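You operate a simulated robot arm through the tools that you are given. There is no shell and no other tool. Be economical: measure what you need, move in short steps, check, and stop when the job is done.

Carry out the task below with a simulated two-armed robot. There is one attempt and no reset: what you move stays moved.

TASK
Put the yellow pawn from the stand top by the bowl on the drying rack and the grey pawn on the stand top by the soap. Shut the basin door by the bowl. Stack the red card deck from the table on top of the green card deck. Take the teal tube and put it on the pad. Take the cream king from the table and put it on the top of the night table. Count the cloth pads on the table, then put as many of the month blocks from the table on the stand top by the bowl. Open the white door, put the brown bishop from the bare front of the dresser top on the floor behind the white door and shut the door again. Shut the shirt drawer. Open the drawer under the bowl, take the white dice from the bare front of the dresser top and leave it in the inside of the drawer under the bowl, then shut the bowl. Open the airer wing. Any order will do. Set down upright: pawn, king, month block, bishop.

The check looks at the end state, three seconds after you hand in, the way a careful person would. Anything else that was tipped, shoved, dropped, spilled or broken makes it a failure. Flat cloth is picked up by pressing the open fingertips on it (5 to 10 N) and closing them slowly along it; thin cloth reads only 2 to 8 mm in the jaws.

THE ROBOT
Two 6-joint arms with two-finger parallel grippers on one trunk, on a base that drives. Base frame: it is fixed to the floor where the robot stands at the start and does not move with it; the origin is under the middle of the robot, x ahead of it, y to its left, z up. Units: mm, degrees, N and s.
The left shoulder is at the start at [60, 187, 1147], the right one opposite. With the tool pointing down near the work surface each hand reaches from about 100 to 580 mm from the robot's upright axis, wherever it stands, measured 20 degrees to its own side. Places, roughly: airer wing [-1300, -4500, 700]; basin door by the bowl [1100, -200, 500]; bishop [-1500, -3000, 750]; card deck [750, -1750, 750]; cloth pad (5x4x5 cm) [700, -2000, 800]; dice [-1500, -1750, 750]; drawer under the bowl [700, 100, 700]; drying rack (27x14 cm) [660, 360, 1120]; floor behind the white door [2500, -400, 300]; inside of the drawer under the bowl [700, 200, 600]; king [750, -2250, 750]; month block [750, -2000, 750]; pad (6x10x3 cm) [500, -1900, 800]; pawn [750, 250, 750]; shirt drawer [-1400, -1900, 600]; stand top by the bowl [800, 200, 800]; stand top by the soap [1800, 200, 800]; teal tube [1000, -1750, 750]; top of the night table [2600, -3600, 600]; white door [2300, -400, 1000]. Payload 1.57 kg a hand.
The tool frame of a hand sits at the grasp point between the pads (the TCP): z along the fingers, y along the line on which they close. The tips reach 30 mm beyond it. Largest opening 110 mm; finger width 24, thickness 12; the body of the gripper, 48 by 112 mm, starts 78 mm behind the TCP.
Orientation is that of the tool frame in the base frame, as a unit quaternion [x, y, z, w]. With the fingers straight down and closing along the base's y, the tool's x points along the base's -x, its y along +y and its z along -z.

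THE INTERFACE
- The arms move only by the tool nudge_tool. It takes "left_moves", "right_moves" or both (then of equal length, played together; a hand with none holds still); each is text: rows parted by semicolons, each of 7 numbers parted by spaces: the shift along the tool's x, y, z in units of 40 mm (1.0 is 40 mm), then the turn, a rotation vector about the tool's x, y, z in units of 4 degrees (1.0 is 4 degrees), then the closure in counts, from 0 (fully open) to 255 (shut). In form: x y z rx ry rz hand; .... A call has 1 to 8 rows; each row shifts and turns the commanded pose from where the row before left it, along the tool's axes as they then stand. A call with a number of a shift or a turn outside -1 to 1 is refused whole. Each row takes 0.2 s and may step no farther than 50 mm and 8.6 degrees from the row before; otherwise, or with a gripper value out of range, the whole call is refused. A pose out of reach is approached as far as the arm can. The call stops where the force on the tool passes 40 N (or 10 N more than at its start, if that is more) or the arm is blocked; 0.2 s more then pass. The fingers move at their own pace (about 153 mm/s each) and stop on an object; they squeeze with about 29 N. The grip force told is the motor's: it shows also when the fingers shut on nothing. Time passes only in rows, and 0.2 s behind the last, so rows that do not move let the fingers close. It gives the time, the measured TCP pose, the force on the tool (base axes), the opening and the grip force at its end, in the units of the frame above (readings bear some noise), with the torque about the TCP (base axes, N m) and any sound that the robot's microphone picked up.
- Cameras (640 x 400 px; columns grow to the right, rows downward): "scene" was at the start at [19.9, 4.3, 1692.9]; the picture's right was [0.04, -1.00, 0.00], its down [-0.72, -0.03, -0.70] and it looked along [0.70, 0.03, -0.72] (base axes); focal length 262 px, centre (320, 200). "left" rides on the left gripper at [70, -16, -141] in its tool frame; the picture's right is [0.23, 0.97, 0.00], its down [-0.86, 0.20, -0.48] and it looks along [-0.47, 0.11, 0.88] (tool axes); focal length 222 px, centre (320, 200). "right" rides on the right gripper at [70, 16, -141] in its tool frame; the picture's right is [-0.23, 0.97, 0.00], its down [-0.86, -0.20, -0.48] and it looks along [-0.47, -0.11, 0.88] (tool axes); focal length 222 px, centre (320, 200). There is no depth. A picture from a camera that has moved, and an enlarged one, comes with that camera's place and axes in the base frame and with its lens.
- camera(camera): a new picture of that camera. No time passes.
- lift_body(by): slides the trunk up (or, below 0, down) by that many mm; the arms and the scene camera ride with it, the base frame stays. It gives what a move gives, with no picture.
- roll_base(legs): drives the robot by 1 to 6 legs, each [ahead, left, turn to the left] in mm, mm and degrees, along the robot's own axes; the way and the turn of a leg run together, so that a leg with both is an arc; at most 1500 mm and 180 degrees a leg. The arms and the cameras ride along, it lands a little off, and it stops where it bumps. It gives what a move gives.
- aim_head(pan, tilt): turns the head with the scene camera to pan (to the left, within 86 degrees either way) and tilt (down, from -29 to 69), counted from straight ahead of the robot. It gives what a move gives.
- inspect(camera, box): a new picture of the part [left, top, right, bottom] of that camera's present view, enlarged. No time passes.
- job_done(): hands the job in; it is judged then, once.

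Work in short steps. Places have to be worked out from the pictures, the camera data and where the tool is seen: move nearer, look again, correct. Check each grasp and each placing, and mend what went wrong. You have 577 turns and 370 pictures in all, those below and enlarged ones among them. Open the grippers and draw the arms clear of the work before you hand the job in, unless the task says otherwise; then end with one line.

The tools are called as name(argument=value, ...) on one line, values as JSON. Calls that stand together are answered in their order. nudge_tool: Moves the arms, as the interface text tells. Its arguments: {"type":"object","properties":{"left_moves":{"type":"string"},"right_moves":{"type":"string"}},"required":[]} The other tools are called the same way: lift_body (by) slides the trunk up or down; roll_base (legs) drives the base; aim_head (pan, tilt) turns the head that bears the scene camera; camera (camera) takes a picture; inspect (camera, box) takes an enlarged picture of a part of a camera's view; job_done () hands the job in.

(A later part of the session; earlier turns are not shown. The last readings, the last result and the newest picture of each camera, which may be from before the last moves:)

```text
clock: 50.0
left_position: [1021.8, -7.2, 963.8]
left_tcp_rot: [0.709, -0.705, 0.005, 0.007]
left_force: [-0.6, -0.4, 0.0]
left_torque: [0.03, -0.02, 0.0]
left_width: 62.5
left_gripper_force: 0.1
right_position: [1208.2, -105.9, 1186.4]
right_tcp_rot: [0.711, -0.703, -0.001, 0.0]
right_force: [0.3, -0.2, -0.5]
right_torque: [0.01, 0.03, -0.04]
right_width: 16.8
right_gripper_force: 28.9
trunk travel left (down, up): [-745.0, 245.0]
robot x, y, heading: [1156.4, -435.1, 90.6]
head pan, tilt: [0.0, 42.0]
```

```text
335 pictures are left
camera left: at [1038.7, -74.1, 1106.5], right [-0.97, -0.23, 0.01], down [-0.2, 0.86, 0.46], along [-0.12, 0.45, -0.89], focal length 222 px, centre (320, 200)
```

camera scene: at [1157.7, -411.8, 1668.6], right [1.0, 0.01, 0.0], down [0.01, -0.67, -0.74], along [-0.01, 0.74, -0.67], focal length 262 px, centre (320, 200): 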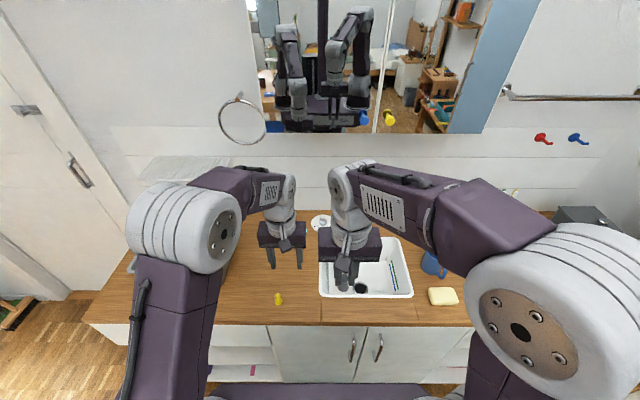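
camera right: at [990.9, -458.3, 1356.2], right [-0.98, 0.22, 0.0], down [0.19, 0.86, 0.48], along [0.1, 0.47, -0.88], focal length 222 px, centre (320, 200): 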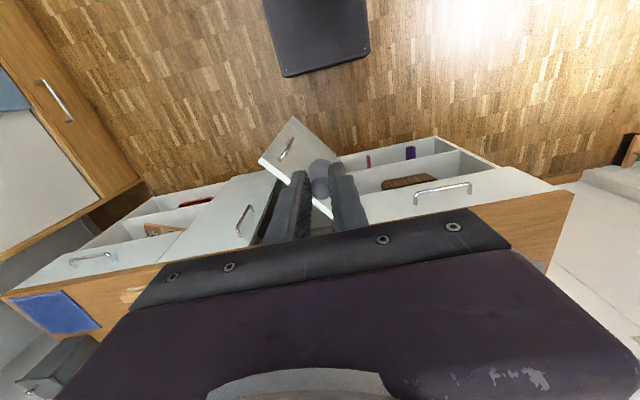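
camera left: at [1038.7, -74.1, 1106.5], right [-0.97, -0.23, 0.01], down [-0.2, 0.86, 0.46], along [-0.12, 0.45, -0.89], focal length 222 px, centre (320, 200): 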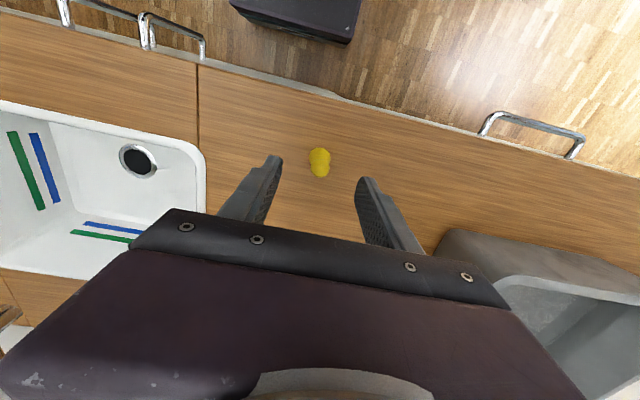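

Aligned. Descend and grip.

nudge_tool(left_moves="-0.05 0.05 0.7 0 0 0 110;0 0 0.7 0 0 0 110;0 0 0 0 0 0 255;0 0 0 0 0 0 255;0 0 0 0 0 0 255")

nudge_tool(left_moves="0 0 -1 0 0 0 255;0 0 -1 0 0 0 255;0 0 -1 0 0 0 255;0 0 -1 0 0 0 255;0 0 -1 0 0 0 255;0 0 -1 0 0 0 255")

camera(camera="left")

camera(camera="scene")

```text
clock: 51.2
left_position: [1018.2, -4.3, 906.1]
left_tcp_rot: [0.709, -0.705, 0.005, 0.007]
left_force: [0.0, 0.9, -0.3]
left_torque: [0.0, 0.0, 0.01]
left_width: 16.5
left_gripper_force: 29.1
right_position: [1206.3, -106.8, 1185.0]
right_tcp_rot: [0.71, -0.704, 0.0, 0.0]
right_force: [0.7, 0.2, 0.5]
right_torque: [0.01, 0.0, -0.03]
right_width: 16.7
right_gripper_force: 29.2
trunk travel left (down, up): [-745.0, 245.0]
robot x, y, heading: [1156.5, -435.0, 90.5]
head pan, tilt: [0.0, 42.0]
```

```text
clock: 52.6
left_position: [1020.8, -1.0, 1146.9]
left_tcp_rot: [0.709, -0.705, 0.006, 0.008]
left_force: [-1.4, -1.8, -0.9]
left_torque: [-0.01, 0.02, 0.0]
left_width: 16.1
left_gripper_force: 29.0
right_position: [1207.1, -108.3, 1184.6]
right_tcp_rot: [0.711, -0.703, -0.001, -0.001]
right_force: [0.2, -0.3, 0.8]
right_torque: [0.01, 0.02, 0.02]
right_width: 17.0
right_gripper_force: 29.3
trunk travel left (down, up): [-745.0, 245.0]
robot x, y, heading: [1155.9, -431.1, 90.5]
head pan, tilt: [0.0, 42.0]
```

```text
334 pictures are left
camera left: at [1037.5, -68.0, 1289.1], right [-0.97, -0.23, 0.01], down [-0.2, 0.86, 0.46], along [-0.12, 0.45, -0.89], focal length 222 px, centre (320, 200)
```

left: 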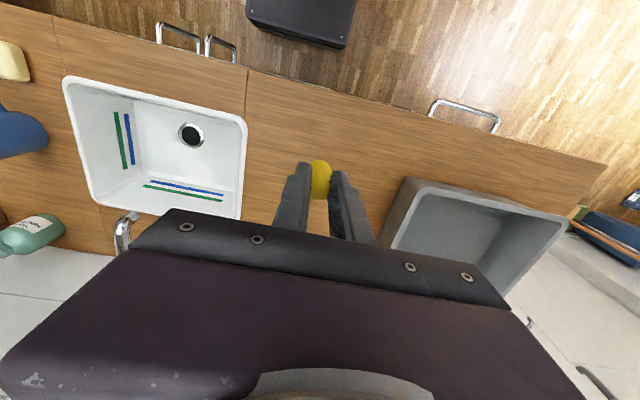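

```text
333 pictures are left
camera scene: at [1157.0, -409.2, 1668.5], right [1.0, 0.01, 0.0], down [0.01, -0.67, -0.74], along [-0.01, 0.74, -0.67], focal length 262 px, centre (320, 200)
```

scene: 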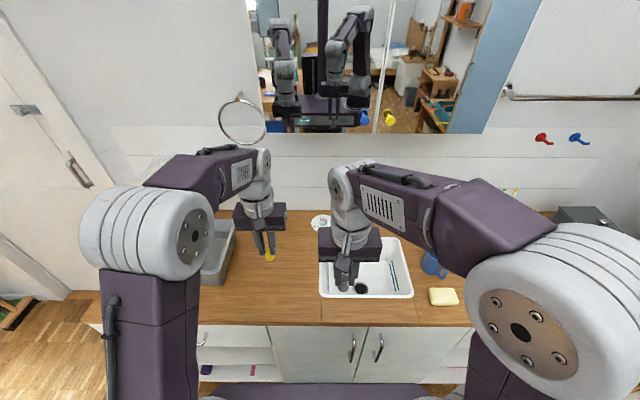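

Both pawns are held. I drive along the counter toward the soap.

roll_base(legs=[[0, -480, 0]])

camera(camera="right")

camera(camera="scene")

```text
clock: 55.4
left_position: [1492.2, 4.8, 1146.7]
left_tcp_rot: [0.711, -0.704, 0.006, 0.007]
left_force: [-0.6, 0.0, -0.4]
left_torque: [-0.02, -0.03, 0.02]
left_width: 16.0
left_gripper_force: 29.2
right_position: [1679.1, -101.6, 1185.4]
right_tcp_rot: [0.711, -0.703, -0.001, 0.0]
right_force: [0.4, 0.0, -0.7]
right_torque: [-0.01, 0.02, 0.04]
right_width: 16.7
right_gripper_force: 29.1
trunk travel left (down, up): [-745.0, 245.0]
robot x, y, heading: [1632.1, -433.2, 90.2]
head pan, tilt: [0.0, 42.0]
```

```text
332 pictures are left
camera right: at [1662.4, -170.8, 1326.3], right [-0.98, 0.22, 0.0], down [0.19, 0.86, 0.48], along [0.1, 0.47, -0.88], focal length 222 px, centre (320, 200)
```

right: 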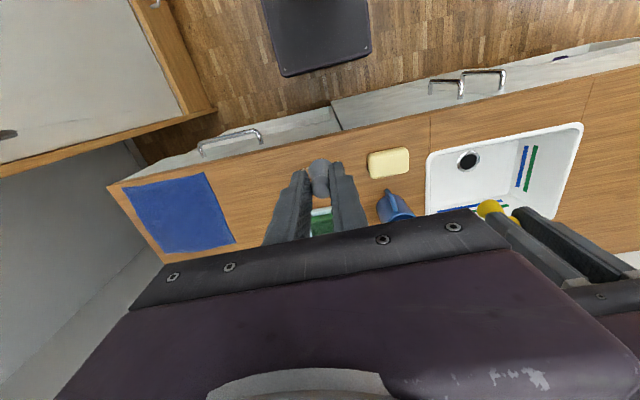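

```text
331 pictures are left
camera scene: at [1628.7, -403.6, 1668.5], right [1.0, 0.01, 0.0], down [0.01, -0.67, -0.74], along [-0.01, 0.74, -0.67], focal length 262 px, centre (320, 200)
```

scene: 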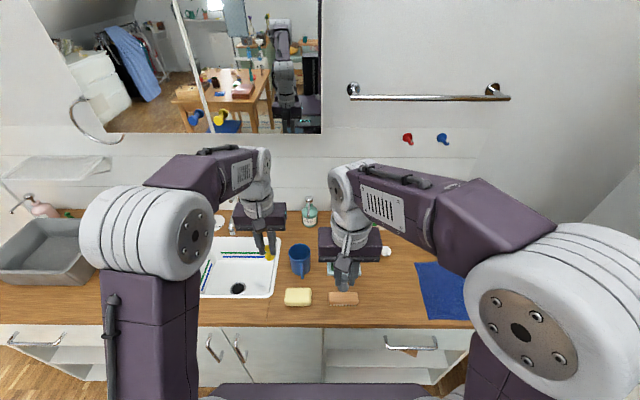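

Free space lies between the brush (ends x≈1745) and the cloth (starts ≈1950). I move the right hand to about (1818, 10) and lower part-way.

nudge_tool(right_moves="-0.7 -0.87 0 0 0 0 255;-0.7 -0.87 0 0 0 0 255;-0.7 -0.87 0 0 0 0 255;-0.7 -0.87 0 0 0 0 255;0 0 1 0 0 0 255;0 0 1 0 0 0 255;0 0 1 0 0 0 255;0 0 1 0 0 0 255")

camera(camera="right")

```text
clock: 57.2
left_position: [1492.0, 4.9, 1146.0]
left_tcp_rot: [0.71, -0.704, 0.006, 0.008]
left_force: [-0.5, 0.1, 0.2]
left_torque: [-0.02, -0.05, -0.03]
left_width: 16.5
left_gripper_force: 28.8
right_position: [1817.4, 13.4, 1023.8]
right_tcp_rot: [0.71, -0.704, -0.001, -0.001]
right_force: [0.7, -0.1, 1.3]
right_torque: [0.01, -0.02, -0.03]
right_width: 16.8
right_gripper_force: 28.9
trunk travel left (down, up): [-745.0, 245.0]
robot x, y, heading: [1629.8, -428.2, 90.7]
head pan, tilt: [0.0, 42.0]
```

```text
330 pictures are left
camera right: at [1800.4, -55.6, 1165.3], right [-0.98, 0.22, 0.0], down [0.19, 0.86, 0.48], along [0.1, 0.47, -0.88], focal length 222 px, centre (320, 200)
```

right: 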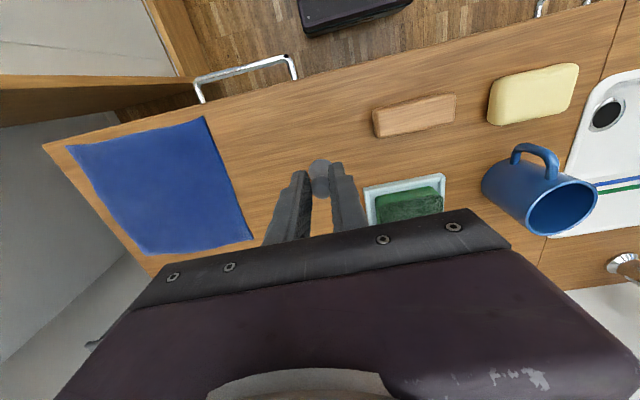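

Clear spot. I lower to contact height and watch the force.

nudge_tool(right_moves="0 0 1 0 0 0 255;0 0 1 0 0 0 255;0 0 0.5 0 0 0 255;0 0 0.2 0 0 0 255;0 0 0.1 0 0 0 255;0 0 0.1 0 0 0 255")

camera(camera="right")

```text
clock: 58.6
left_position: [1492.5, 3.1, 1147.1]
left_tcp_rot: [0.71, -0.704, 0.005, 0.007]
left_force: [1.2, 1.3, 0.0]
left_torque: [-0.02, 0.02, 0.02]
left_width: 16.0
left_gripper_force: 28.7
right_position: [1817.8, 12.0, 910.2]
right_tcp_rot: [0.711, -0.703, -0.002, -0.002]
right_force: [0.5, 1.4, 6.4]
right_torque: [0.18, -0.01, 0.01]
right_width: 17.0
right_gripper_force: 28.7
trunk travel left (down, up): [-745.0, 245.0]
robot x, y, heading: [1632.4, -431.5, 90.4]
head pan, tilt: [0.0, 42.0]
```

```text
329 pictures are left
camera right: at [1801.0, -57.0, 1052.2], right [-0.98, 0.22, 0.0], down [0.19, 0.86, 0.48], along [0.1, 0.47, -0.88], focal length 222 px, centre (320, 200)
```

right: 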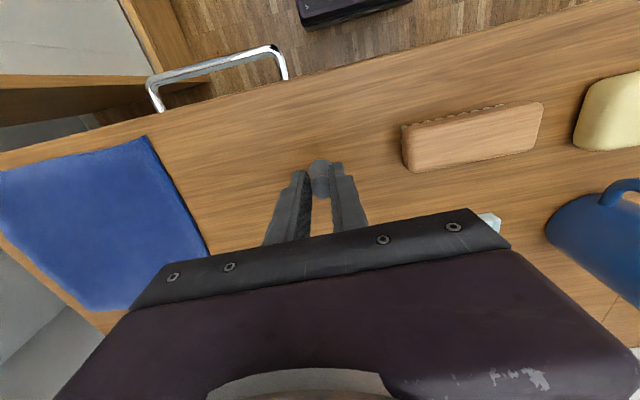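

Contact with 6 N at the same height as when picked. I release and raise.

nudge_tool(right_moves="0 0 0 0 0 0 200;0 0 0 0 0 0 130;0 0 0 0 0 0 110;0 0 -0.7 0 0 0 110;0 0 -1 0 0 0 110;0 0 -1 0 0 0 110;0 0 -1 0 0 0 110")

camera(camera="right")

```text
clock: 60.2
left_position: [1492.5, 4.0, 1146.3]
left_tcp_rot: [0.71, -0.704, 0.005, 0.007]
left_force: [-0.7, -0.7, -0.3]
left_torque: [0.03, -0.01, -0.02]
left_width: 16.4
left_gripper_force: 29.0
right_position: [1818.6, 11.2, 1059.3]
right_tcp_rot: [0.711, -0.703, -0.001, 0.0]
right_force: [-0.3, -0.6, -0.7]
right_torque: [0.02, -0.02, 0.0]
right_width: 62.9
right_gripper_force: 0.1
trunk travel left (down, up): [-745.0, 245.0]
robot x, y, heading: [1633.8, -431.3, 90.7]
head pan, tilt: [0.0, 42.0]
```

```text
328 pictures are left
camera right: at [1802.6, -58.2, 1200.9], right [-0.98, 0.22, 0.0], down [0.19, 0.86, 0.48], along [0.1, 0.47, -0.88], focal length 222 px, centre (320, 200)
```

right: 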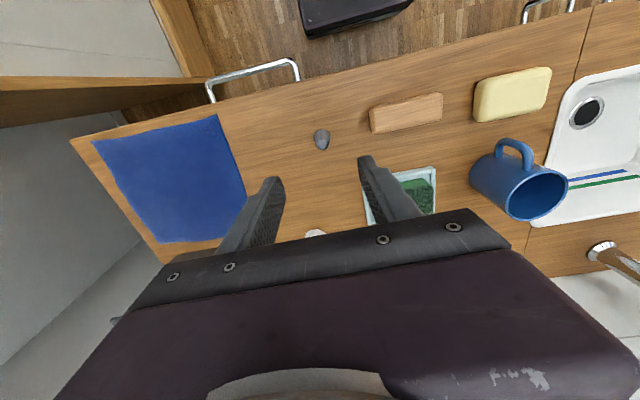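

The grey pawn stands. Now I carry the yellow pawn round to the counter's end to put it on the wall rack.

roll_base(legs=[[-300, 0, 0], [0, 1500, 0], [0, 0, -90.7], [0, 700, 0]])

lift_body(by=240)

aim_head(pan=25, tilt=40)

camera(camera="scene")

camera(camera="left")

```text
clock: 76.6
left_position: [560.5, 57.1, 1145.4]
left_tcp_rot: [-0.009, 1.0, 0.002, -0.01]
left_force: [-0.2, 0.3, 0.4]
left_torque: [0.01, 0.01, -0.02]
left_width: 17.1
left_gripper_force: 29.3
right_position: [570.8, -267.8, 1058.5]
right_tcp_rot: [-0.01, 1.0, 0.0, 0.001]
right_force: [0.0, -0.1, 1.0]
right_torque: [-0.01, -0.01, 0.01]
right_width: 62.6
right_gripper_force: 0.0
trunk travel left (down, up): [-745.0, 245.0]
robot x, y, heading: [132.4, -82.4, 1.2]
head pan, tilt: [0.0, 42.0]
```

```text
clock: 79.1
left_position: [560.4, 58.9, 1384.2]
left_tcp_rot: [-0.009, 1.0, 0.001, -0.009]
left_force: [0.9, -0.1, -0.1]
left_torque: [-0.01, -0.01, -0.03]
left_width: 16.6
left_gripper_force: 29.1
right_position: [570.3, -268.8, 1299.1]
right_tcp_rot: [-0.01, 1.0, 0.0, 0.001]
right_force: [-0.4, 0.3, 0.5]
right_torque: [0.01, -0.02, 0.0]
right_width: 62.6
right_gripper_force: 0.0
trunk travel left (down, up): [-985.0, 5.0]
robot x, y, heading: [129.0, -88.9, 1.0]
head pan, tilt: [0.0, 42.0]
```

```text
clock: 80.0
left_position: [560.1, 57.9, 1385.3]
left_tcp_rot: [-0.008, 1.0, 0.002, -0.01]
left_force: [0.3, -0.7, 0.1]
left_torque: [0.01, 0.01, -0.01]
left_width: 17.1
left_gripper_force: 28.6
right_position: [571.1, -267.8, 1299.1]
right_tcp_rot: [-0.01, 1.0, 0.0, 0.001]
right_force: [0.7, 0.1, 0.2]
right_torque: [0.0, -0.03, 0.04]
right_width: 62.8
right_gripper_force: 0.0
trunk travel left (down, up): [-985.0, 5.0]
robot x, y, heading: [129.7, -82.9, 1.3]
head pan, tilt: [25.0, 40.0]
```

```text
327 pictures are left
camera scene: at [144.6, -46.5, 1911.4], right [0.44, -0.9, 0.0], down [-0.58, -0.28, -0.77], along [0.69, 0.34, -0.64], focal length 262 px, centre (320, 200)
```

scene: 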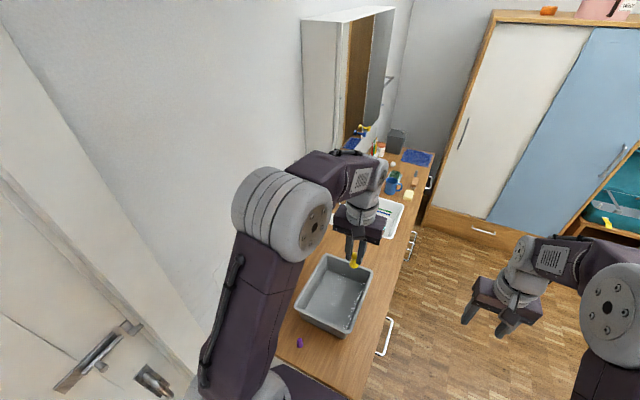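

```text
326 pictures are left
camera left: at [493.0, 40.2, 1528.4], right [-0.24, 0.97, 0.01], down [0.86, 0.21, 0.46], along [0.45, 0.12, -0.89], focal length 222 px, centre (320, 200)
```

left: 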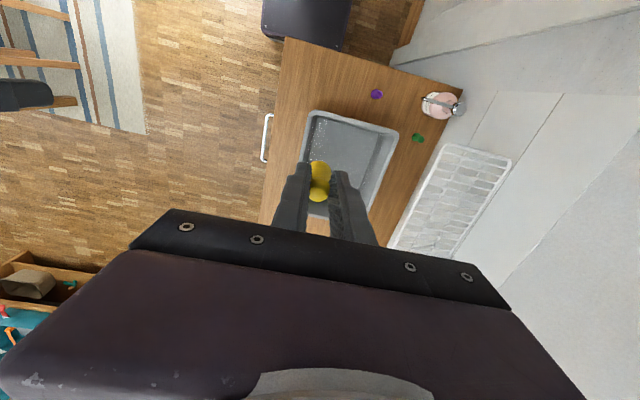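

The rack spans about x 535–805, y 303–445. I zoom to see its wires.

inspect(camera="left", box=[380, 120, 540, 260])

```text
2.86 times, centred on (460, 190) of left
camera zoom: at [493.0, 40.2, 1528.4], right [-0.24, 0.97, 0.01], down [0.86, 0.21, 0.46], along [0.45, 0.12, -0.89], focal length 635 px, centre (-80, 229)
```

zoom: 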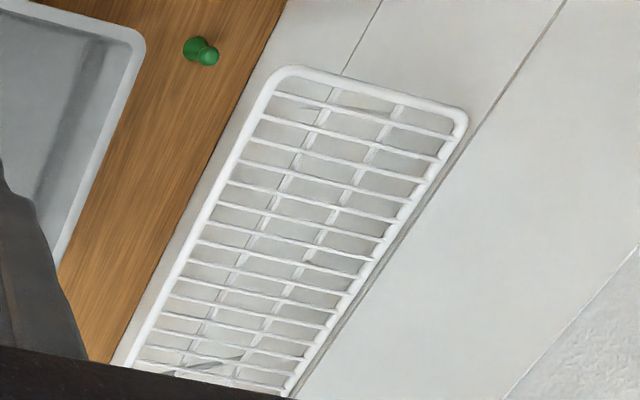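

I bring the pawn over the rack at height.

nudge_tool(left_moves="-0.28 1 0 0 0 0 255;-0.28 1 0 0 0 0 255;-0.28 1 0.2 0 0 0 255;-0.28 1 0.5 0 0 0 255;-0.28 1 0.5 0 0 0 255;-0.28 1 0.6 0 0 0 255;-0.28 1 0.6 0 0 0 255;-0.28 1 0.6 0 0 0 255")

camera(camera="left")

camera(camera="scene")

```text
clock: 81.8
left_position: [642.2, 380.3, 1262.3]
left_tcp_rot: [-0.008, 1.0, 0.0, -0.01]
left_force: [0.2, -2.7, -1.2]
left_torque: [0.24, 0.04, 0.02]
left_width: 17.1
left_gripper_force: 28.8
right_position: [570.5, -268.3, 1298.2]
right_tcp_rot: [-0.01, 1.0, 0.0, 0.0]
right_force: [-0.5, -0.4, 0.2]
right_torque: [0.0, -0.01, 0.02]
right_width: 62.9
right_gripper_force: 0.1
trunk travel left (down, up): [-985.0, 5.0]
robot x, y, heading: [131.7, -81.7, 1.2]
head pan, tilt: [25.0, 40.0]
```

```text
324 pictures are left
camera left: at [575.8, 362.4, 1405.4], right [-0.24, 0.97, 0.01], down [0.86, 0.21, 0.46], along [0.44, 0.12, -0.89], focal length 222 px, centre (320, 200)
```

left: 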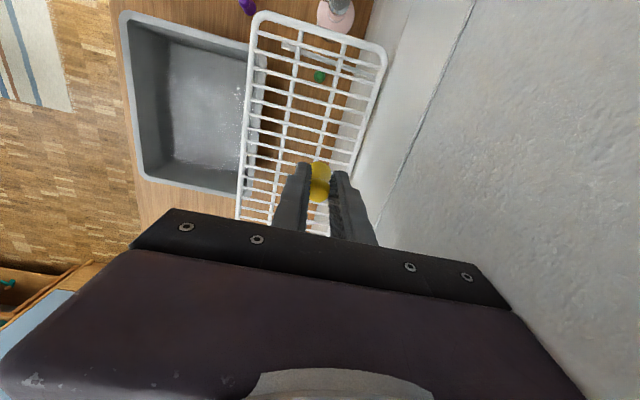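

```text
323 pictures are left
camera scene: at [145.3, -46.6, 1911.4], right [0.44, -0.9, 0.0], down [-0.58, -0.28, -0.77], along [0.69, 0.34, -0.64], focal length 262 px, centre (320, 200)
```

scene: 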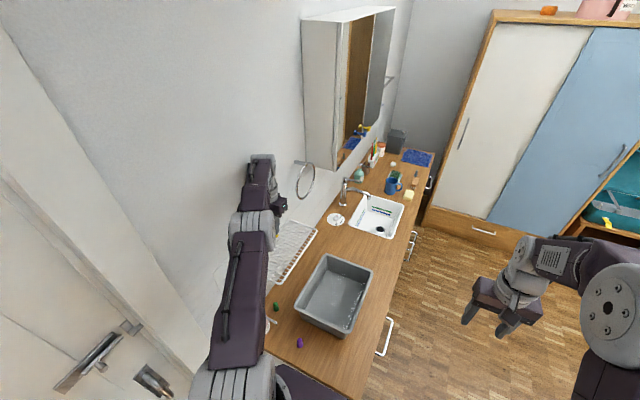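

Slight side force suggests the wrist is near the wall, so I move back to y≈356 and lower some.

nudge_tool(left_moves="0 -0.6 0 0 0 0 255;0 0 0.8 0 0 0 255;0 0 0.8 0 0 0 255")

inspect(camera="left", box=[220, 80, 420, 240])

```text
clock: 82.6
left_position: [641.8, 358.4, 1199.0]
left_tcp_rot: [-0.01, 1.0, 0.002, -0.009]
left_force: [-0.2, -0.4, 0.6]
left_torque: [-0.02, 0.01, -0.02]
left_width: 17.2
left_gripper_force: 29.0
right_position: [572.2, -265.8, 1298.4]
right_tcp_rot: [-0.01, 1.0, 0.0, -0.001]
right_force: [0.3, 0.6, 0.2]
right_torque: [0.01, -0.01, 0.01]
right_width: 62.3
right_gripper_force: 0.2
trunk travel left (down, up): [-985.0, 5.0]
robot x, y, heading: [131.0, -82.1, 1.4]
head pan, tilt: [25.0, 40.0]
```

```text
2.50 times, centred on (320, 160) of left
camera zoom: at [574.4, 340.7, 1342.5], right [-0.24, 0.97, 0.01], down [0.86, 0.21, 0.46], along [0.45, 0.12, -0.89], focal length 555 px, centre (320, 300)
```

zoom: 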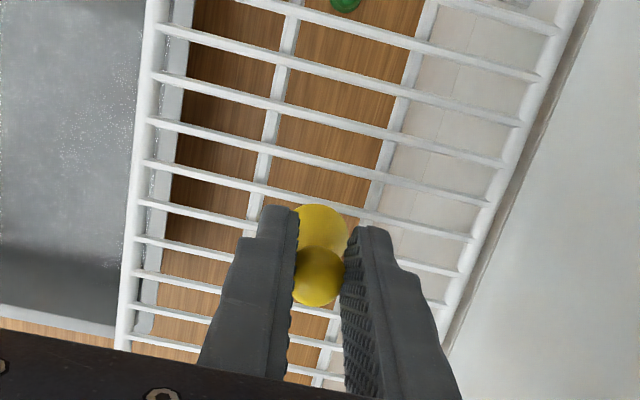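

A wire lies nearly under the pawn (x≈644, pitch ≈16.5 mm). I shift to the gap centre (~652) and lower to just above, then look.

nudge_tool(left_moves="-0.24 0 0.4 0 0 0 255;0 0 0.4 0 0 0 255")

inspect(camera="left", box=[220, 80, 420, 240])

```text
clock: 83.2
left_position: [648.0, 356.2, 1173.8]
left_tcp_rot: [-0.009, 1.0, 0.004, -0.005]
left_force: [-1.2, 1.0, 27.7]
left_torque: [-0.04, -0.19, -0.08]
left_width: 18.5
left_gripper_force: 28.5
right_position: [568.2, -270.4, 1299.8]
right_tcp_rot: [-0.01, 1.0, 0.001, 0.002]
right_force: [-0.6, -0.6, -0.3]
right_torque: [-0.02, 0.03, -0.01]
right_width: 62.2
right_gripper_force: 0.1
trunk travel left (down, up): [-985.0, 5.0]
robot x, y, heading: [124.6, -84.5, 0.9]
head pan, tilt: [25.0, 40.0]
```

```text
2.50 times, centred on (320, 160) of left
camera zoom: at [579.7, 337.3, 1314.9], right [-0.24, 0.97, 0.01], down [0.86, 0.21, 0.47], along [0.45, 0.12, -0.88], focal length 555 px, centre (320, 300)
```

zoom: 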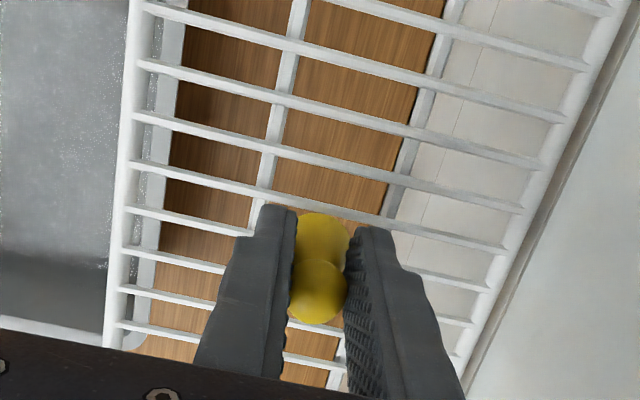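

Contact already (28 N): the rack top is at ≈1137. I lift 10 mm and look again to centre the pawn over a gap.

nudge_tool(left_moves="0 0 -0.3 0 0 0 255;0.1 0 0 0 0 0 255;0 0 0 0 0 0 255")

inspect(camera="left", box=[220, 80, 420, 240])

```text
clock: 84.0
left_position: [644.3, 357.0, 1181.9]
left_tcp_rot: [-0.009, 1.0, 0.002, -0.01]
left_force: [-0.4, -0.1, -0.2]
left_torque: [0.01, 0.0, 0.0]
left_width: 17.1
left_gripper_force: 29.5
right_position: [569.7, -268.2, 1299.0]
right_tcp_rot: [-0.011, 1.0, 0.001, 0.001]
right_force: [0.3, -0.2, 0.9]
right_torque: [-0.02, 0.03, -0.02]
right_width: 62.8
right_gripper_force: 0.1
trunk travel left (down, up): [-985.0, 5.0]
robot x, y, heading: [124.6, -86.5, 1.2]
head pan, tilt: [25.0, 40.0]
```

```text
2.50 times, centred on (320, 160) of left
camera zoom: at [577.7, 338.3, 1323.8], right [-0.24, 0.97, 0.01], down [0.86, 0.21, 0.46], along [0.45, 0.12, -0.89], focal length 555 px, centre (320, 300)
```

zoom: 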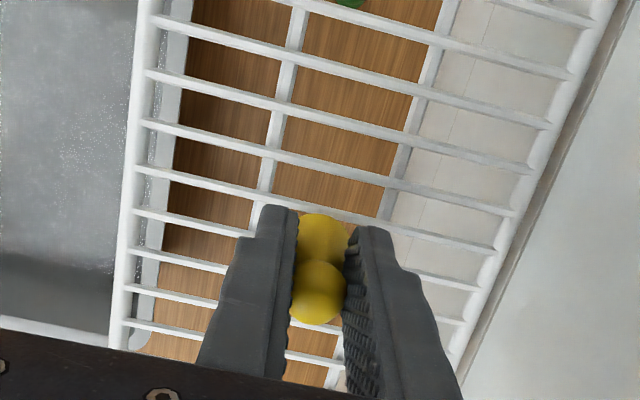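

Now centred over a gap. I lower in small steps.

nudge_tool(left_moves="0 0 0.12 0 0 0 255;0 0 0.1 0 0 0 255")

```text
clock: 84.6
left_position: [645.4, 356.7, 1172.8]
left_tcp_rot: [-0.009, 1.0, 0.003, -0.009]
left_force: [0.2, -0.1, 1.9]
left_torque: [-0.06, -0.02, -0.02]
left_width: 17.1
left_gripper_force: 29.0
right_position: [570.9, -268.4, 1298.6]
right_tcp_rot: [-0.01, 1.0, 0.0, 0.001]
right_force: [0.1, 0.2, 0.7]
right_torque: [0.0, 0.01, 0.01]
right_width: 62.4
right_gripper_force: 0.0
trunk travel left (down, up): [-985.0, 5.0]
robot x, y, heading: [127.8, -82.7, 1.1]
head pan, tilt: [25.0, 40.0]
```

nudge_tool(left_moves="0 0 0.07 0 0 0 255;0 0 0 0 0 0 255")

inspect(camera="left", box=[220, 80, 420, 240])

```text
clock: 85.2
left_position: [645.6, 358.1, 1172.0]
left_tcp_rot: [-0.009, 1.0, 0.004, -0.006]
left_force: [4.0, 1.8, 17.6]
left_torque: [-0.02, -0.28, 0.03]
left_width: 17.3
left_gripper_force: 28.9
right_position: [568.8, -269.0, 1298.8]
right_tcp_rot: [-0.011, 1.0, 0.001, 0.002]
right_force: [-0.5, -0.6, 0.8]
right_torque: [-0.01, 0.02, -0.02]
right_width: 62.5
right_gripper_force: 0.0
trunk travel left (down, up): [-985.0, 5.0]
robot x, y, heading: [129.2, -83.7, 1.4]
head pan, tilt: [25.0, 40.0]
```

```text
2.50 times, centred on (320, 160) of left
camera zoom: at [577.7, 337.9, 1314.7], right [-0.24, 0.97, 0.01], down [0.86, 0.21, 0.47], along [0.45, 0.12, -0.88], focal length 555 px, centre (320, 300)
```

zoom: 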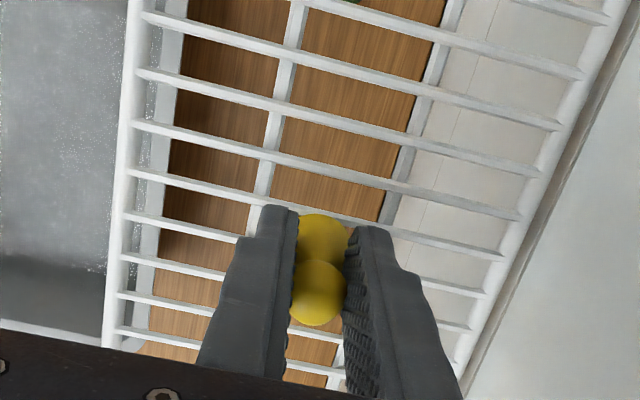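

Firm contact. I release slowly and look before leaving.

nudge_tool(left_moves="0 0 -0.05 0 0 0 205;0 0 0 0 0 0 180;0 0 0 0 0 0 160")

inspect(camera="left", box=[220, 80, 420, 240])

```text
clock: 86.0
left_position: [645.7, 355.8, 1172.7]
left_tcp_rot: [-0.009, 1.0, 0.002, -0.01]
left_force: [-0.2, 0.3, 0.2]
left_torque: [-0.03, -0.02, 0.0]
left_width: 40.9
left_gripper_force: 0.0
right_position: [571.4, -268.1, 1298.6]
right_tcp_rot: [-0.011, 1.0, 0.0, 0.001]
right_force: [-1.0, 0.4, 0.1]
right_torque: [0.0, 0.01, 0.0]
right_width: 62.7
right_gripper_force: 0.0
trunk travel left (down, up): [-985.0, 5.0]
robot x, y, heading: [128.6, -84.6, 1.4]
head pan, tilt: [25.0, 40.0]
```

```text
2.50 times, centred on (320, 160) of left
camera zoom: at [578.6, 338.6, 1314.3], right [-0.24, 0.97, 0.01], down [0.86, 0.21, 0.46], along [0.45, 0.12, -0.89], focal length 555 px, centre (320, 300)
```

zoom: 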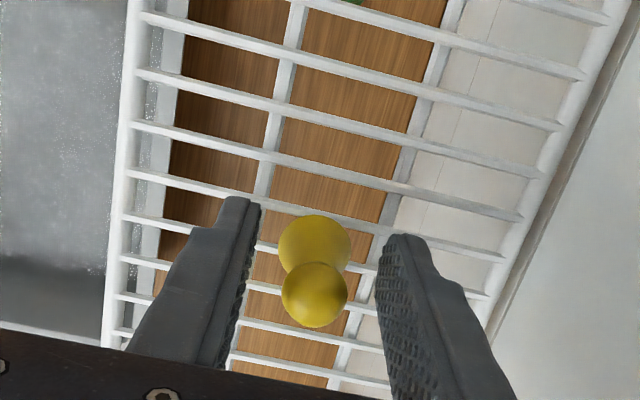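

It stands on the rack. I withdraw straight up.

nudge_tool(left_moves="0 0 -0.4 0 0 0 150;0 0 -0.8 0 0 0 150;0 0 -1 0 0 0 150;0 0 -1 0 0 0 150;0 -0.6 -1 0 0 0 150;0 -1 -0.6 0 0 0 150;0 -1 0 0 0 0 150;0 -1 0 0 0 0 150")

camera(camera="left")

```text
clock: 87.8
left_position: [651.8, 208.9, 1362.1]
left_tcp_rot: [-0.008, 1.0, 0.003, -0.009]
left_force: [-0.3, 0.6, 0.8]
left_torque: [0.01, -0.01, 0.0]
left_width: 45.4
left_gripper_force: 0.0
right_position: [571.1, -268.9, 1299.1]
right_tcp_rot: [-0.01, 1.0, 0.0, 0.001]
right_force: [-0.1, -0.2, -0.1]
right_torque: [0.03, 0.0, -0.02]
right_width: 62.6
right_gripper_force: 0.0
trunk travel left (down, up): [-985.0, 5.0]
robot x, y, heading: [131.7, -83.2, 1.2]
head pan, tilt: [25.0, 40.0]
```

```text
317 pictures are left
camera left: at [585.6, 190.9, 1505.7], right [-0.24, 0.97, 0.01], down [0.86, 0.21, 0.46], along [0.45, 0.12, -0.89], focal length 222 px, centre (320, 200)
```

left: 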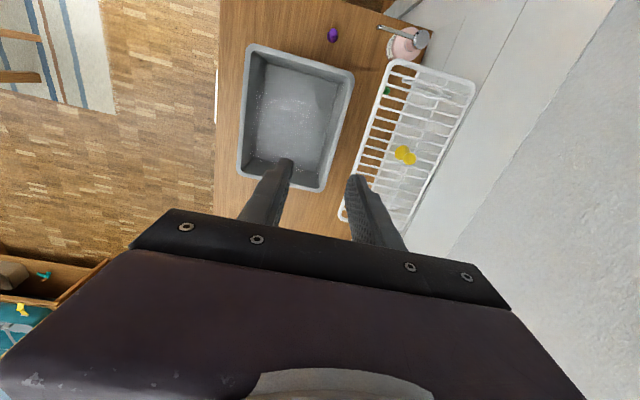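

Yellow is on the rack upright. Next the table: I back out and go along its west side for a close look.

roll_base(legs=[[-330, 0, -1], [0, -1500, 0], [0, -200, 0]])

aim_head(pan=-5, tilt=50)

camera(camera="scene")

camera(camera="right")

camera(camera="left")

```text
clock: 98.1
left_position: [376.6, -1442.2, 1362.7]
left_tcp_rot: [-0.038, 0.999, 0.0, -0.009]
left_force: [0.9, 1.2, 0.2]
left_torque: [-0.06, 0.02, -0.01]
left_width: 45.3
left_gripper_force: 0.0
right_position: [323.2, -1924.8, 1299.8]
right_tcp_rot: [-0.04, 0.999, -0.002, 0.001]
right_force: [-0.5, 1.0, 0.8]
right_torque: [-0.03, 0.03, -0.01]
right_width: 62.6
right_gripper_force: 0.0
trunk travel left (down, up): [-985.0, 5.0]
robot x, y, heading: [-130.8, -1769.7, 4.6]
head pan, tilt: [25.0, 40.0]
```

```text
clock: 99.0
left_position: [376.9, -1449.2, 1363.7]
left_tcp_rot: [-0.038, 0.999, 0.003, -0.009]
left_force: [0.2, 0.1, -0.1]
left_torque: [0.02, -0.02, 0.0]
left_width: 45.2
left_gripper_force: 0.1
right_position: [325.1, -1931.9, 1297.3]
right_tcp_rot: [-0.04, 0.999, 0.001, 0.001]
right_force: [-0.1, 0.3, -0.1]
right_torque: [-0.01, 0.01, 0.03]
right_width: 62.7
right_gripper_force: 0.1
trunk travel left (down, up): [-985.0, 5.0]
robot x, y, heading: [-129.4, -1769.2, 4.5]
head pan, tilt: [-5.0, 50.0]
```

```text
316 pictures are left
camera scene: at [-111.1, -1778.6, 1897.3], right [-0.01, -1.0, 0.0], down [-0.77, 0.01, -0.64], along [0.64, 0.0, -0.77], focal length 262 px, centre (320, 200)
```

scene: 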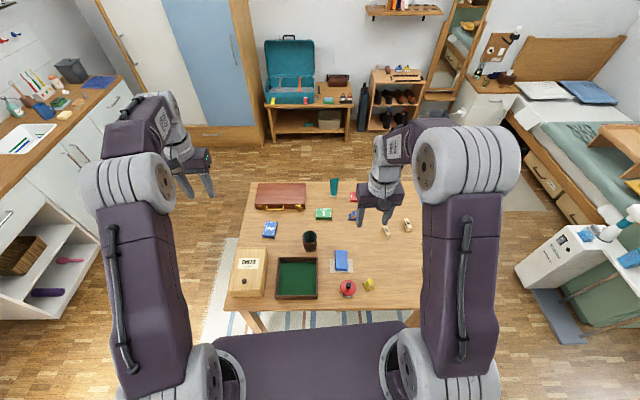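

```text
315 pictures are left
camera right: at [252.5, -1920.0, 1439.8], right [0.15, 0.99, 0.0], down [0.87, -0.13, 0.48], along [0.47, -0.07, -0.88], focal length 222 px, centre (320, 200)
```

right: 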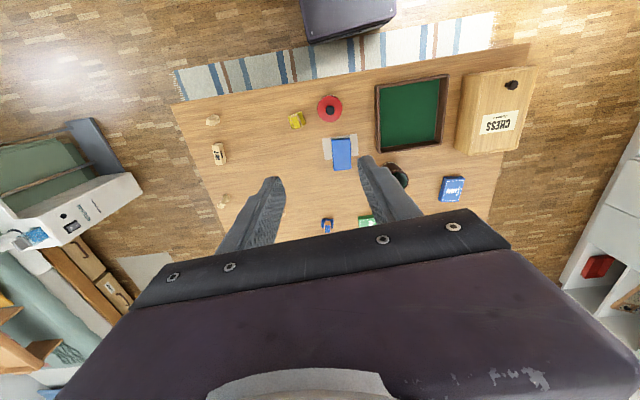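

```text
314 pictures are left
camera left: at [312.1, -1471.4, 1505.8], right [-0.3, 0.95, 0.01], down [0.85, 0.26, 0.46], along [0.44, 0.15, -0.89], focal length 222 px, centre (320, 200)
```

left: 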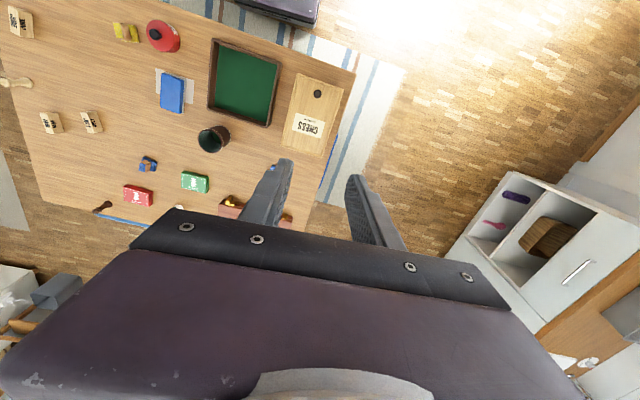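

I zoom into the table items.

inspect(camera="left", box=[0, 0, 220, 220])

inspect(camera="scene", box=[225, 170, 425, 310])

inspect(camera="right", box=[170, 80, 370, 240])

```text
1.82 times, centred on (110, 110) of left
camera zoom: at [312.1, -1471.4, 1505.8], right [-0.3, 0.95, 0.01], down [0.85, 0.26, 0.46], along [0.44, 0.15, -0.89], focal length 404 px, centre (702, 364)
```

zoom: 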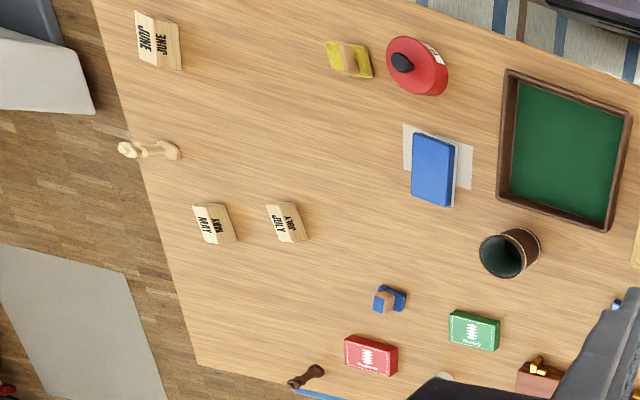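

```text
2.86 times, centred on (325, 240) of scene
camera zoom: at [-111.1, -1778.6, 1897.3], right [-0.01, -1.0, 0.0], down [-0.77, 0.01, -0.64], along [0.64, 0.0, -0.77], focal length 748 px, centre (306, 86)
```

zoom: 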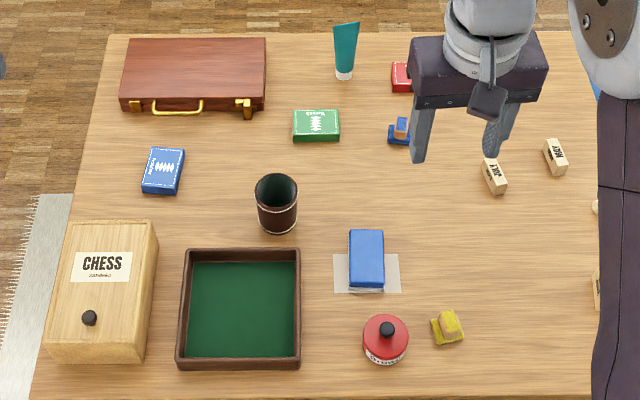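

```text
2.50 times, centred on (270, 160) of right
camera zoom: at [252.5, -1920.0, 1439.8], right [0.15, 0.99, 0.0], down [0.87, -0.13, 0.48], along [0.47, -0.07, -0.88], focal length 555 px, centre (445, 300)
```

zoom: 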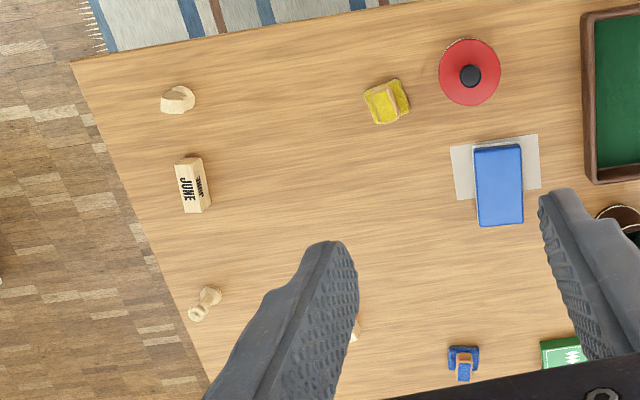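

I check the free floor south of the table (toward the bed) for standing room.

aim_head(pan=-60, tilt=45)

camera(camera="scene")

```text
clock: 100.3
left_position: [377.6, -1449.0, 1362.5]
left_tcp_rot: [-0.039, 0.999, 0.001, -0.01]
left_force: [0.2, 0.1, 0.7]
left_torque: [0.03, -0.02, 0.01]
left_width: 45.3
left_gripper_force: 0.0
right_position: [323.5, -1929.4, 1298.9]
right_tcp_rot: [-0.04, 0.999, 0.0, 0.0]
right_force: [-0.4, 0.3, -0.1]
right_torque: [0.0, 0.01, 0.01]
right_width: 62.9
right_gripper_force: 0.0
trunk travel left (down, up): [-985.0, 5.0]
robot x, y, heading: [-127.4, -1775.6, 4.8]
head pan, tilt: [-60.0, 45.0]
```

```text
310 pictures are left
camera scene: at [-142.0, -1843.0, 1904.2], right [-0.82, -0.57, 0.0], down [-0.4, 0.58, -0.71], along [0.4, -0.58, -0.71], focal length 262 px, centre (320, 200)
```

scene: 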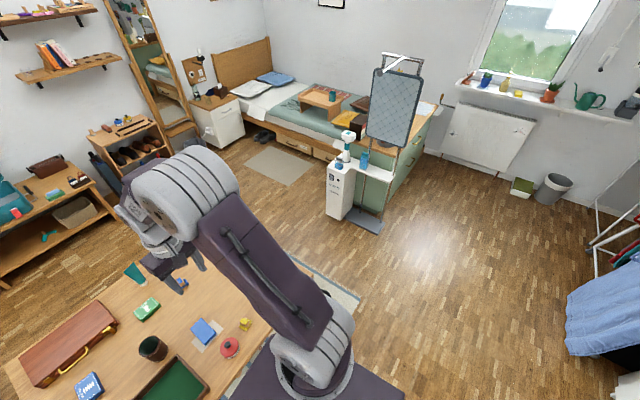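

There's enough floor south. First I go round the north lane to the table's east side, facing it, for the decks and the tube.

roll_base(legs=[[0, 0, -4.7], [0, 1050, 0], [1430, 0, 0], [0, 0, 180], [0, 1170, 0]])

aim_head(pan=0, tilt=55)

camera(camera="scene")

```text
clock: 126.0
left_position: [811.6, -2209.3, 1362.3]
left_tcp_rot: [1.0, -0.006, 0.009, 0.002]
left_force: [0.9, 0.5, 0.3]
left_torque: [-0.02, -0.02, -0.03]
left_width: 45.3
left_gripper_force: 0.2
right_position: [909.1, -1733.0, 1298.2]
right_tcp_rot: [1.0, -0.005, -0.001, 0.001]
right_force: [-0.8, -0.3, -0.4]
right_torque: [-0.01, -0.01, 0.04]
right_width: 62.8
right_gripper_force: 0.0
trunk travel left (down, up): [-985.0, 5.0]
robot x, y, heading: [1345.5, -1929.7, 179.3]
head pan, tilt: [-60.0, 45.0]
```

```text
clock: 127.3
left_position: [812.4, -2208.7, 1360.4]
left_tcp_rot: [1.0, -0.006, 0.01, 0.003]
left_force: [0.4, -0.8, 0.2]
left_torque: [0.02, 0.03, 0.03]
left_width: 45.1
left_gripper_force: 0.0
right_position: [908.7, -1733.0, 1298.3]
right_tcp_rot: [1.0, -0.004, -0.001, 0.0]
right_force: [0.0, 0.0, 0.0]
right_torque: [0.02, 0.01, 0.01]
right_width: 62.6
right_gripper_force: 0.1
trunk travel left (down, up): [-985.0, 5.0]
robot x, y, heading: [1346.2, -1930.7, 179.4]
head pan, tilt: [0.0, 55.0]
```

```text
309 pictures are left
camera scene: at [1331.7, -1929.1, 1890.8], right [0.01, 1.0, 0.0], down [0.82, -0.01, -0.57], along [-0.57, 0.01, -0.82], focal length 262 px, centre (320, 200)
```

scene: 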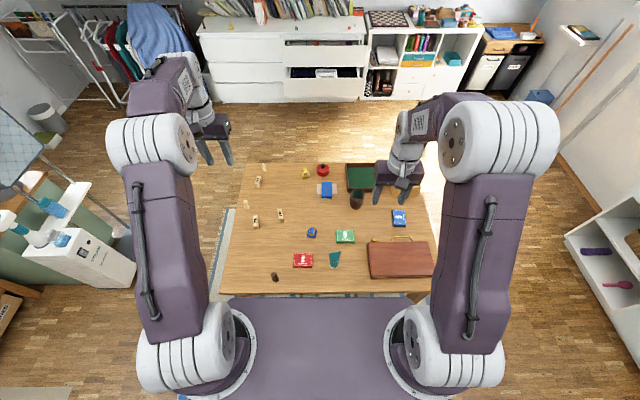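

The table edge is at x≈1018. I move a bit closer and left, and lower the trunk to working height.

roll_base(legs=[[0, 70, 0.6], [85, 0, 0]])

lift_body(by=-240)

camera(camera="scene")

camera(camera="right")

```text
clock: 128.1
left_position: [812.5, -2225.0, 1364.9]
left_tcp_rot: [1.0, -0.004, 0.009, 0.006]
left_force: [0.0, 1.1, 0.2]
left_torque: [-0.09, 0.01, 0.01]
left_width: 45.4
left_gripper_force: 0.0
right_position: [906.7, -1748.6, 1297.6]
right_tcp_rot: [1.0, -0.003, -0.001, 0.005]
right_force: [-0.1, 0.3, 0.3]
right_torque: [-0.1, 0.01, 0.02]
right_width: 62.7
right_gripper_force: 0.0
trunk travel left (down, up): [-985.0, 5.0]
robot x, y, heading: [1343.9, -1957.2, 179.8]
head pan, tilt: [0.0, 55.0]
stopped in leg 1: the robot was blocked; the commanded pose is now the measured one
```

```text
clock: 130.6
left_position: [813.6, -2236.2, 1122.5]
left_tcp_rot: [1.0, -0.004, 0.009, 0.002]
left_force: [0.9, 0.5, -0.1]
left_torque: [-0.04, 0.02, -0.02]
left_width: 45.3
left_gripper_force: 0.1
right_position: [906.2, -1759.8, 1059.2]
right_tcp_rot: [1.0, -0.002, -0.001, 0.0]
right_force: [-0.9, 0.1, -0.5]
right_torque: [-0.01, -0.02, -0.01]
right_width: 62.8
right_gripper_force: 0.1
trunk travel left (down, up): [-745.0, 245.0]
robot x, y, heading: [1339.7, -1950.4, 179.7]
head pan, tilt: [0.0, 55.0]
```

```text
308 pictures are left
camera scene: at [1331.5, -1954.6, 1650.8], right [0.0, 1.0, 0.0], down [0.82, 0.0, -0.57], along [-0.57, 0.0, -0.82], focal length 262 px, centre (320, 200)
```

scene: 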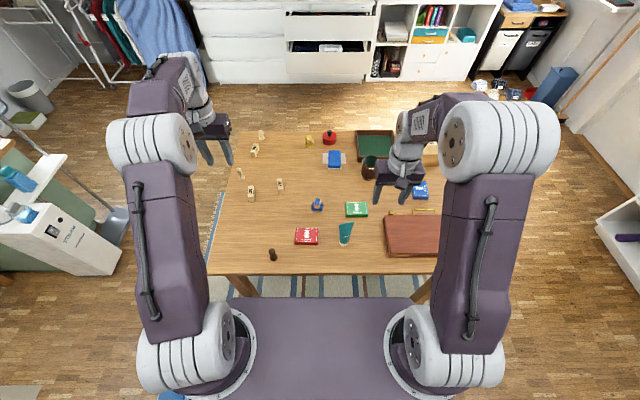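

```text
307 pictures are left
camera right: at [976.0, -1776.0, 1200.1], right [-0.23, -0.97, 0.0], down [-0.85, 0.2, 0.48], along [-0.47, 0.11, -0.88], focal length 222 px, centre (320, 200)
```

right: 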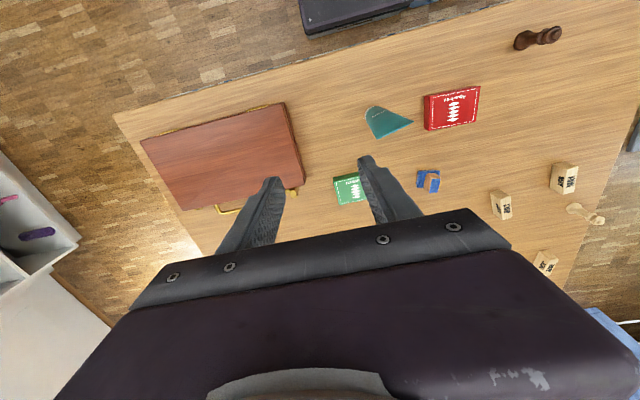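

The base was blocked on its left; I look at what is there.

aim_head(pan=70, tilt=65)

camera(camera="scene")

camera(camera="left")

```text
clock: 132.1
left_position: [812.6, -2236.8, 1121.5]
left_tcp_rot: [1.0, -0.003, 0.009, 0.002]
left_force: [0.6, 0.0, 1.2]
left_torque: [0.02, 0.02, 0.0]
left_width: 45.5
left_gripper_force: 0.1
right_position: [906.4, -1761.7, 1059.3]
right_tcp_rot: [1.0, -0.002, -0.001, 0.0]
right_force: [-0.6, 0.3, -0.4]
right_torque: [0.0, 0.05, 0.02]
right_width: 62.5
right_gripper_force: 0.0
trunk travel left (down, up): [-745.0, 245.0]
robot x, y, heading: [1345.3, -1956.4, 179.7]
head pan, tilt: [70.0, 65.0]
```

```text
306 pictures are left
camera scene: at [1382.4, -2012.2, 1639.2], right [-0.94, 0.35, 0.0], down [0.31, 0.85, -0.42], along [-0.15, -0.4, -0.91], focal length 262 px, centre (320, 200)
```

scene: 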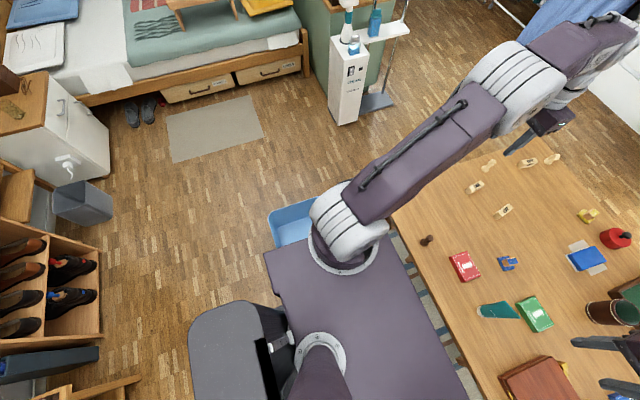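

```text
305 pictures are left
camera left: at [879.5, -2220.4, 1265.3], right [0.22, -0.98, 0.01], down [-0.87, -0.19, 0.46], along [-0.45, -0.11, -0.89], focal length 222 px, centre (320, 200)
```

left: 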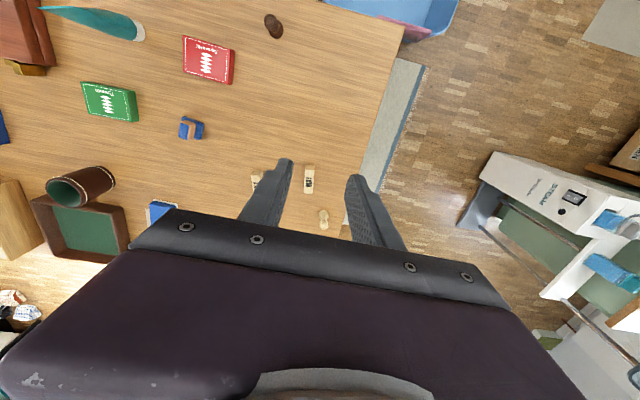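

A light-blue tub stands on the left; I back off it by moving right, then approach the table.

roll_base(legs=[[0, -45, 0], [85, 0, 0]])

aim_head(pan=0, tilt=55)

camera(camera="right")

```text
clock: 133.7
left_position: [729.8, -2189.7, 1123.7]
left_tcp_rot: [1.0, -0.003, 0.01, 0.002]
left_force: [-0.3, 0.1, 0.3]
left_torque: [-0.02, -0.01, 0.03]
left_width: 45.5
left_gripper_force: 0.1
right_position: [823.0, -1714.7, 1060.2]
right_tcp_rot: [1.0, -0.001, -0.002, 0.001]
right_force: [0.7, 0.1, 0.0]
right_torque: [-0.04, 0.02, 0.0]
right_width: 62.6
right_gripper_force: 0.0
trunk travel left (down, up): [-745.0, 245.0]
robot x, y, heading: [1258.9, -1909.1, 179.6]
head pan, tilt: [70.0, 65.0]
```

```text
clock: 135.1
left_position: [727.2, -2190.6, 1122.1]
left_tcp_rot: [1.0, -0.003, 0.009, 0.001]
left_force: [-0.4, 0.2, 0.1]
left_torque: [0.03, 0.0, -0.08]
left_width: 45.4
left_gripper_force: 0.0
right_position: [821.2, -1715.0, 1058.2]
right_tcp_rot: [1.0, -0.002, -0.001, -0.001]
right_force: [-0.3, -0.5, 0.0]
right_torque: [0.02, -0.02, 0.03]
right_width: 62.6
right_gripper_force: 0.0
trunk travel left (down, up): [-745.0, 245.0]
robot x, y, heading: [1255.9, -1911.5, 179.9]
head pan, tilt: [0.0, 55.0]
```

```text
304 pictures are left
camera right: at [890.2, -1730.5, 1200.1], right [-0.23, -0.97, 0.0], down [-0.85, 0.2, 0.48], along [-0.47, 0.11, -0.88], focal length 222 px, centre (320, 200)
```

right: 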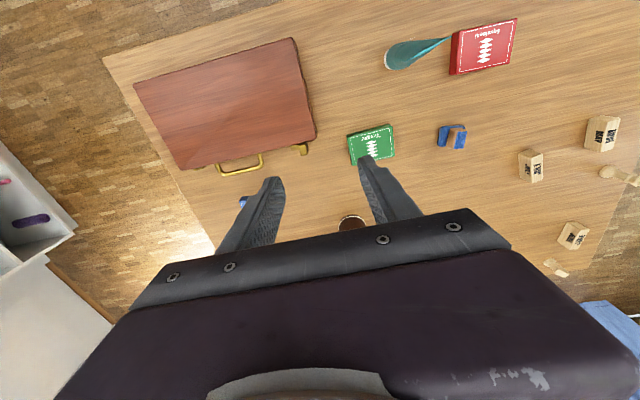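

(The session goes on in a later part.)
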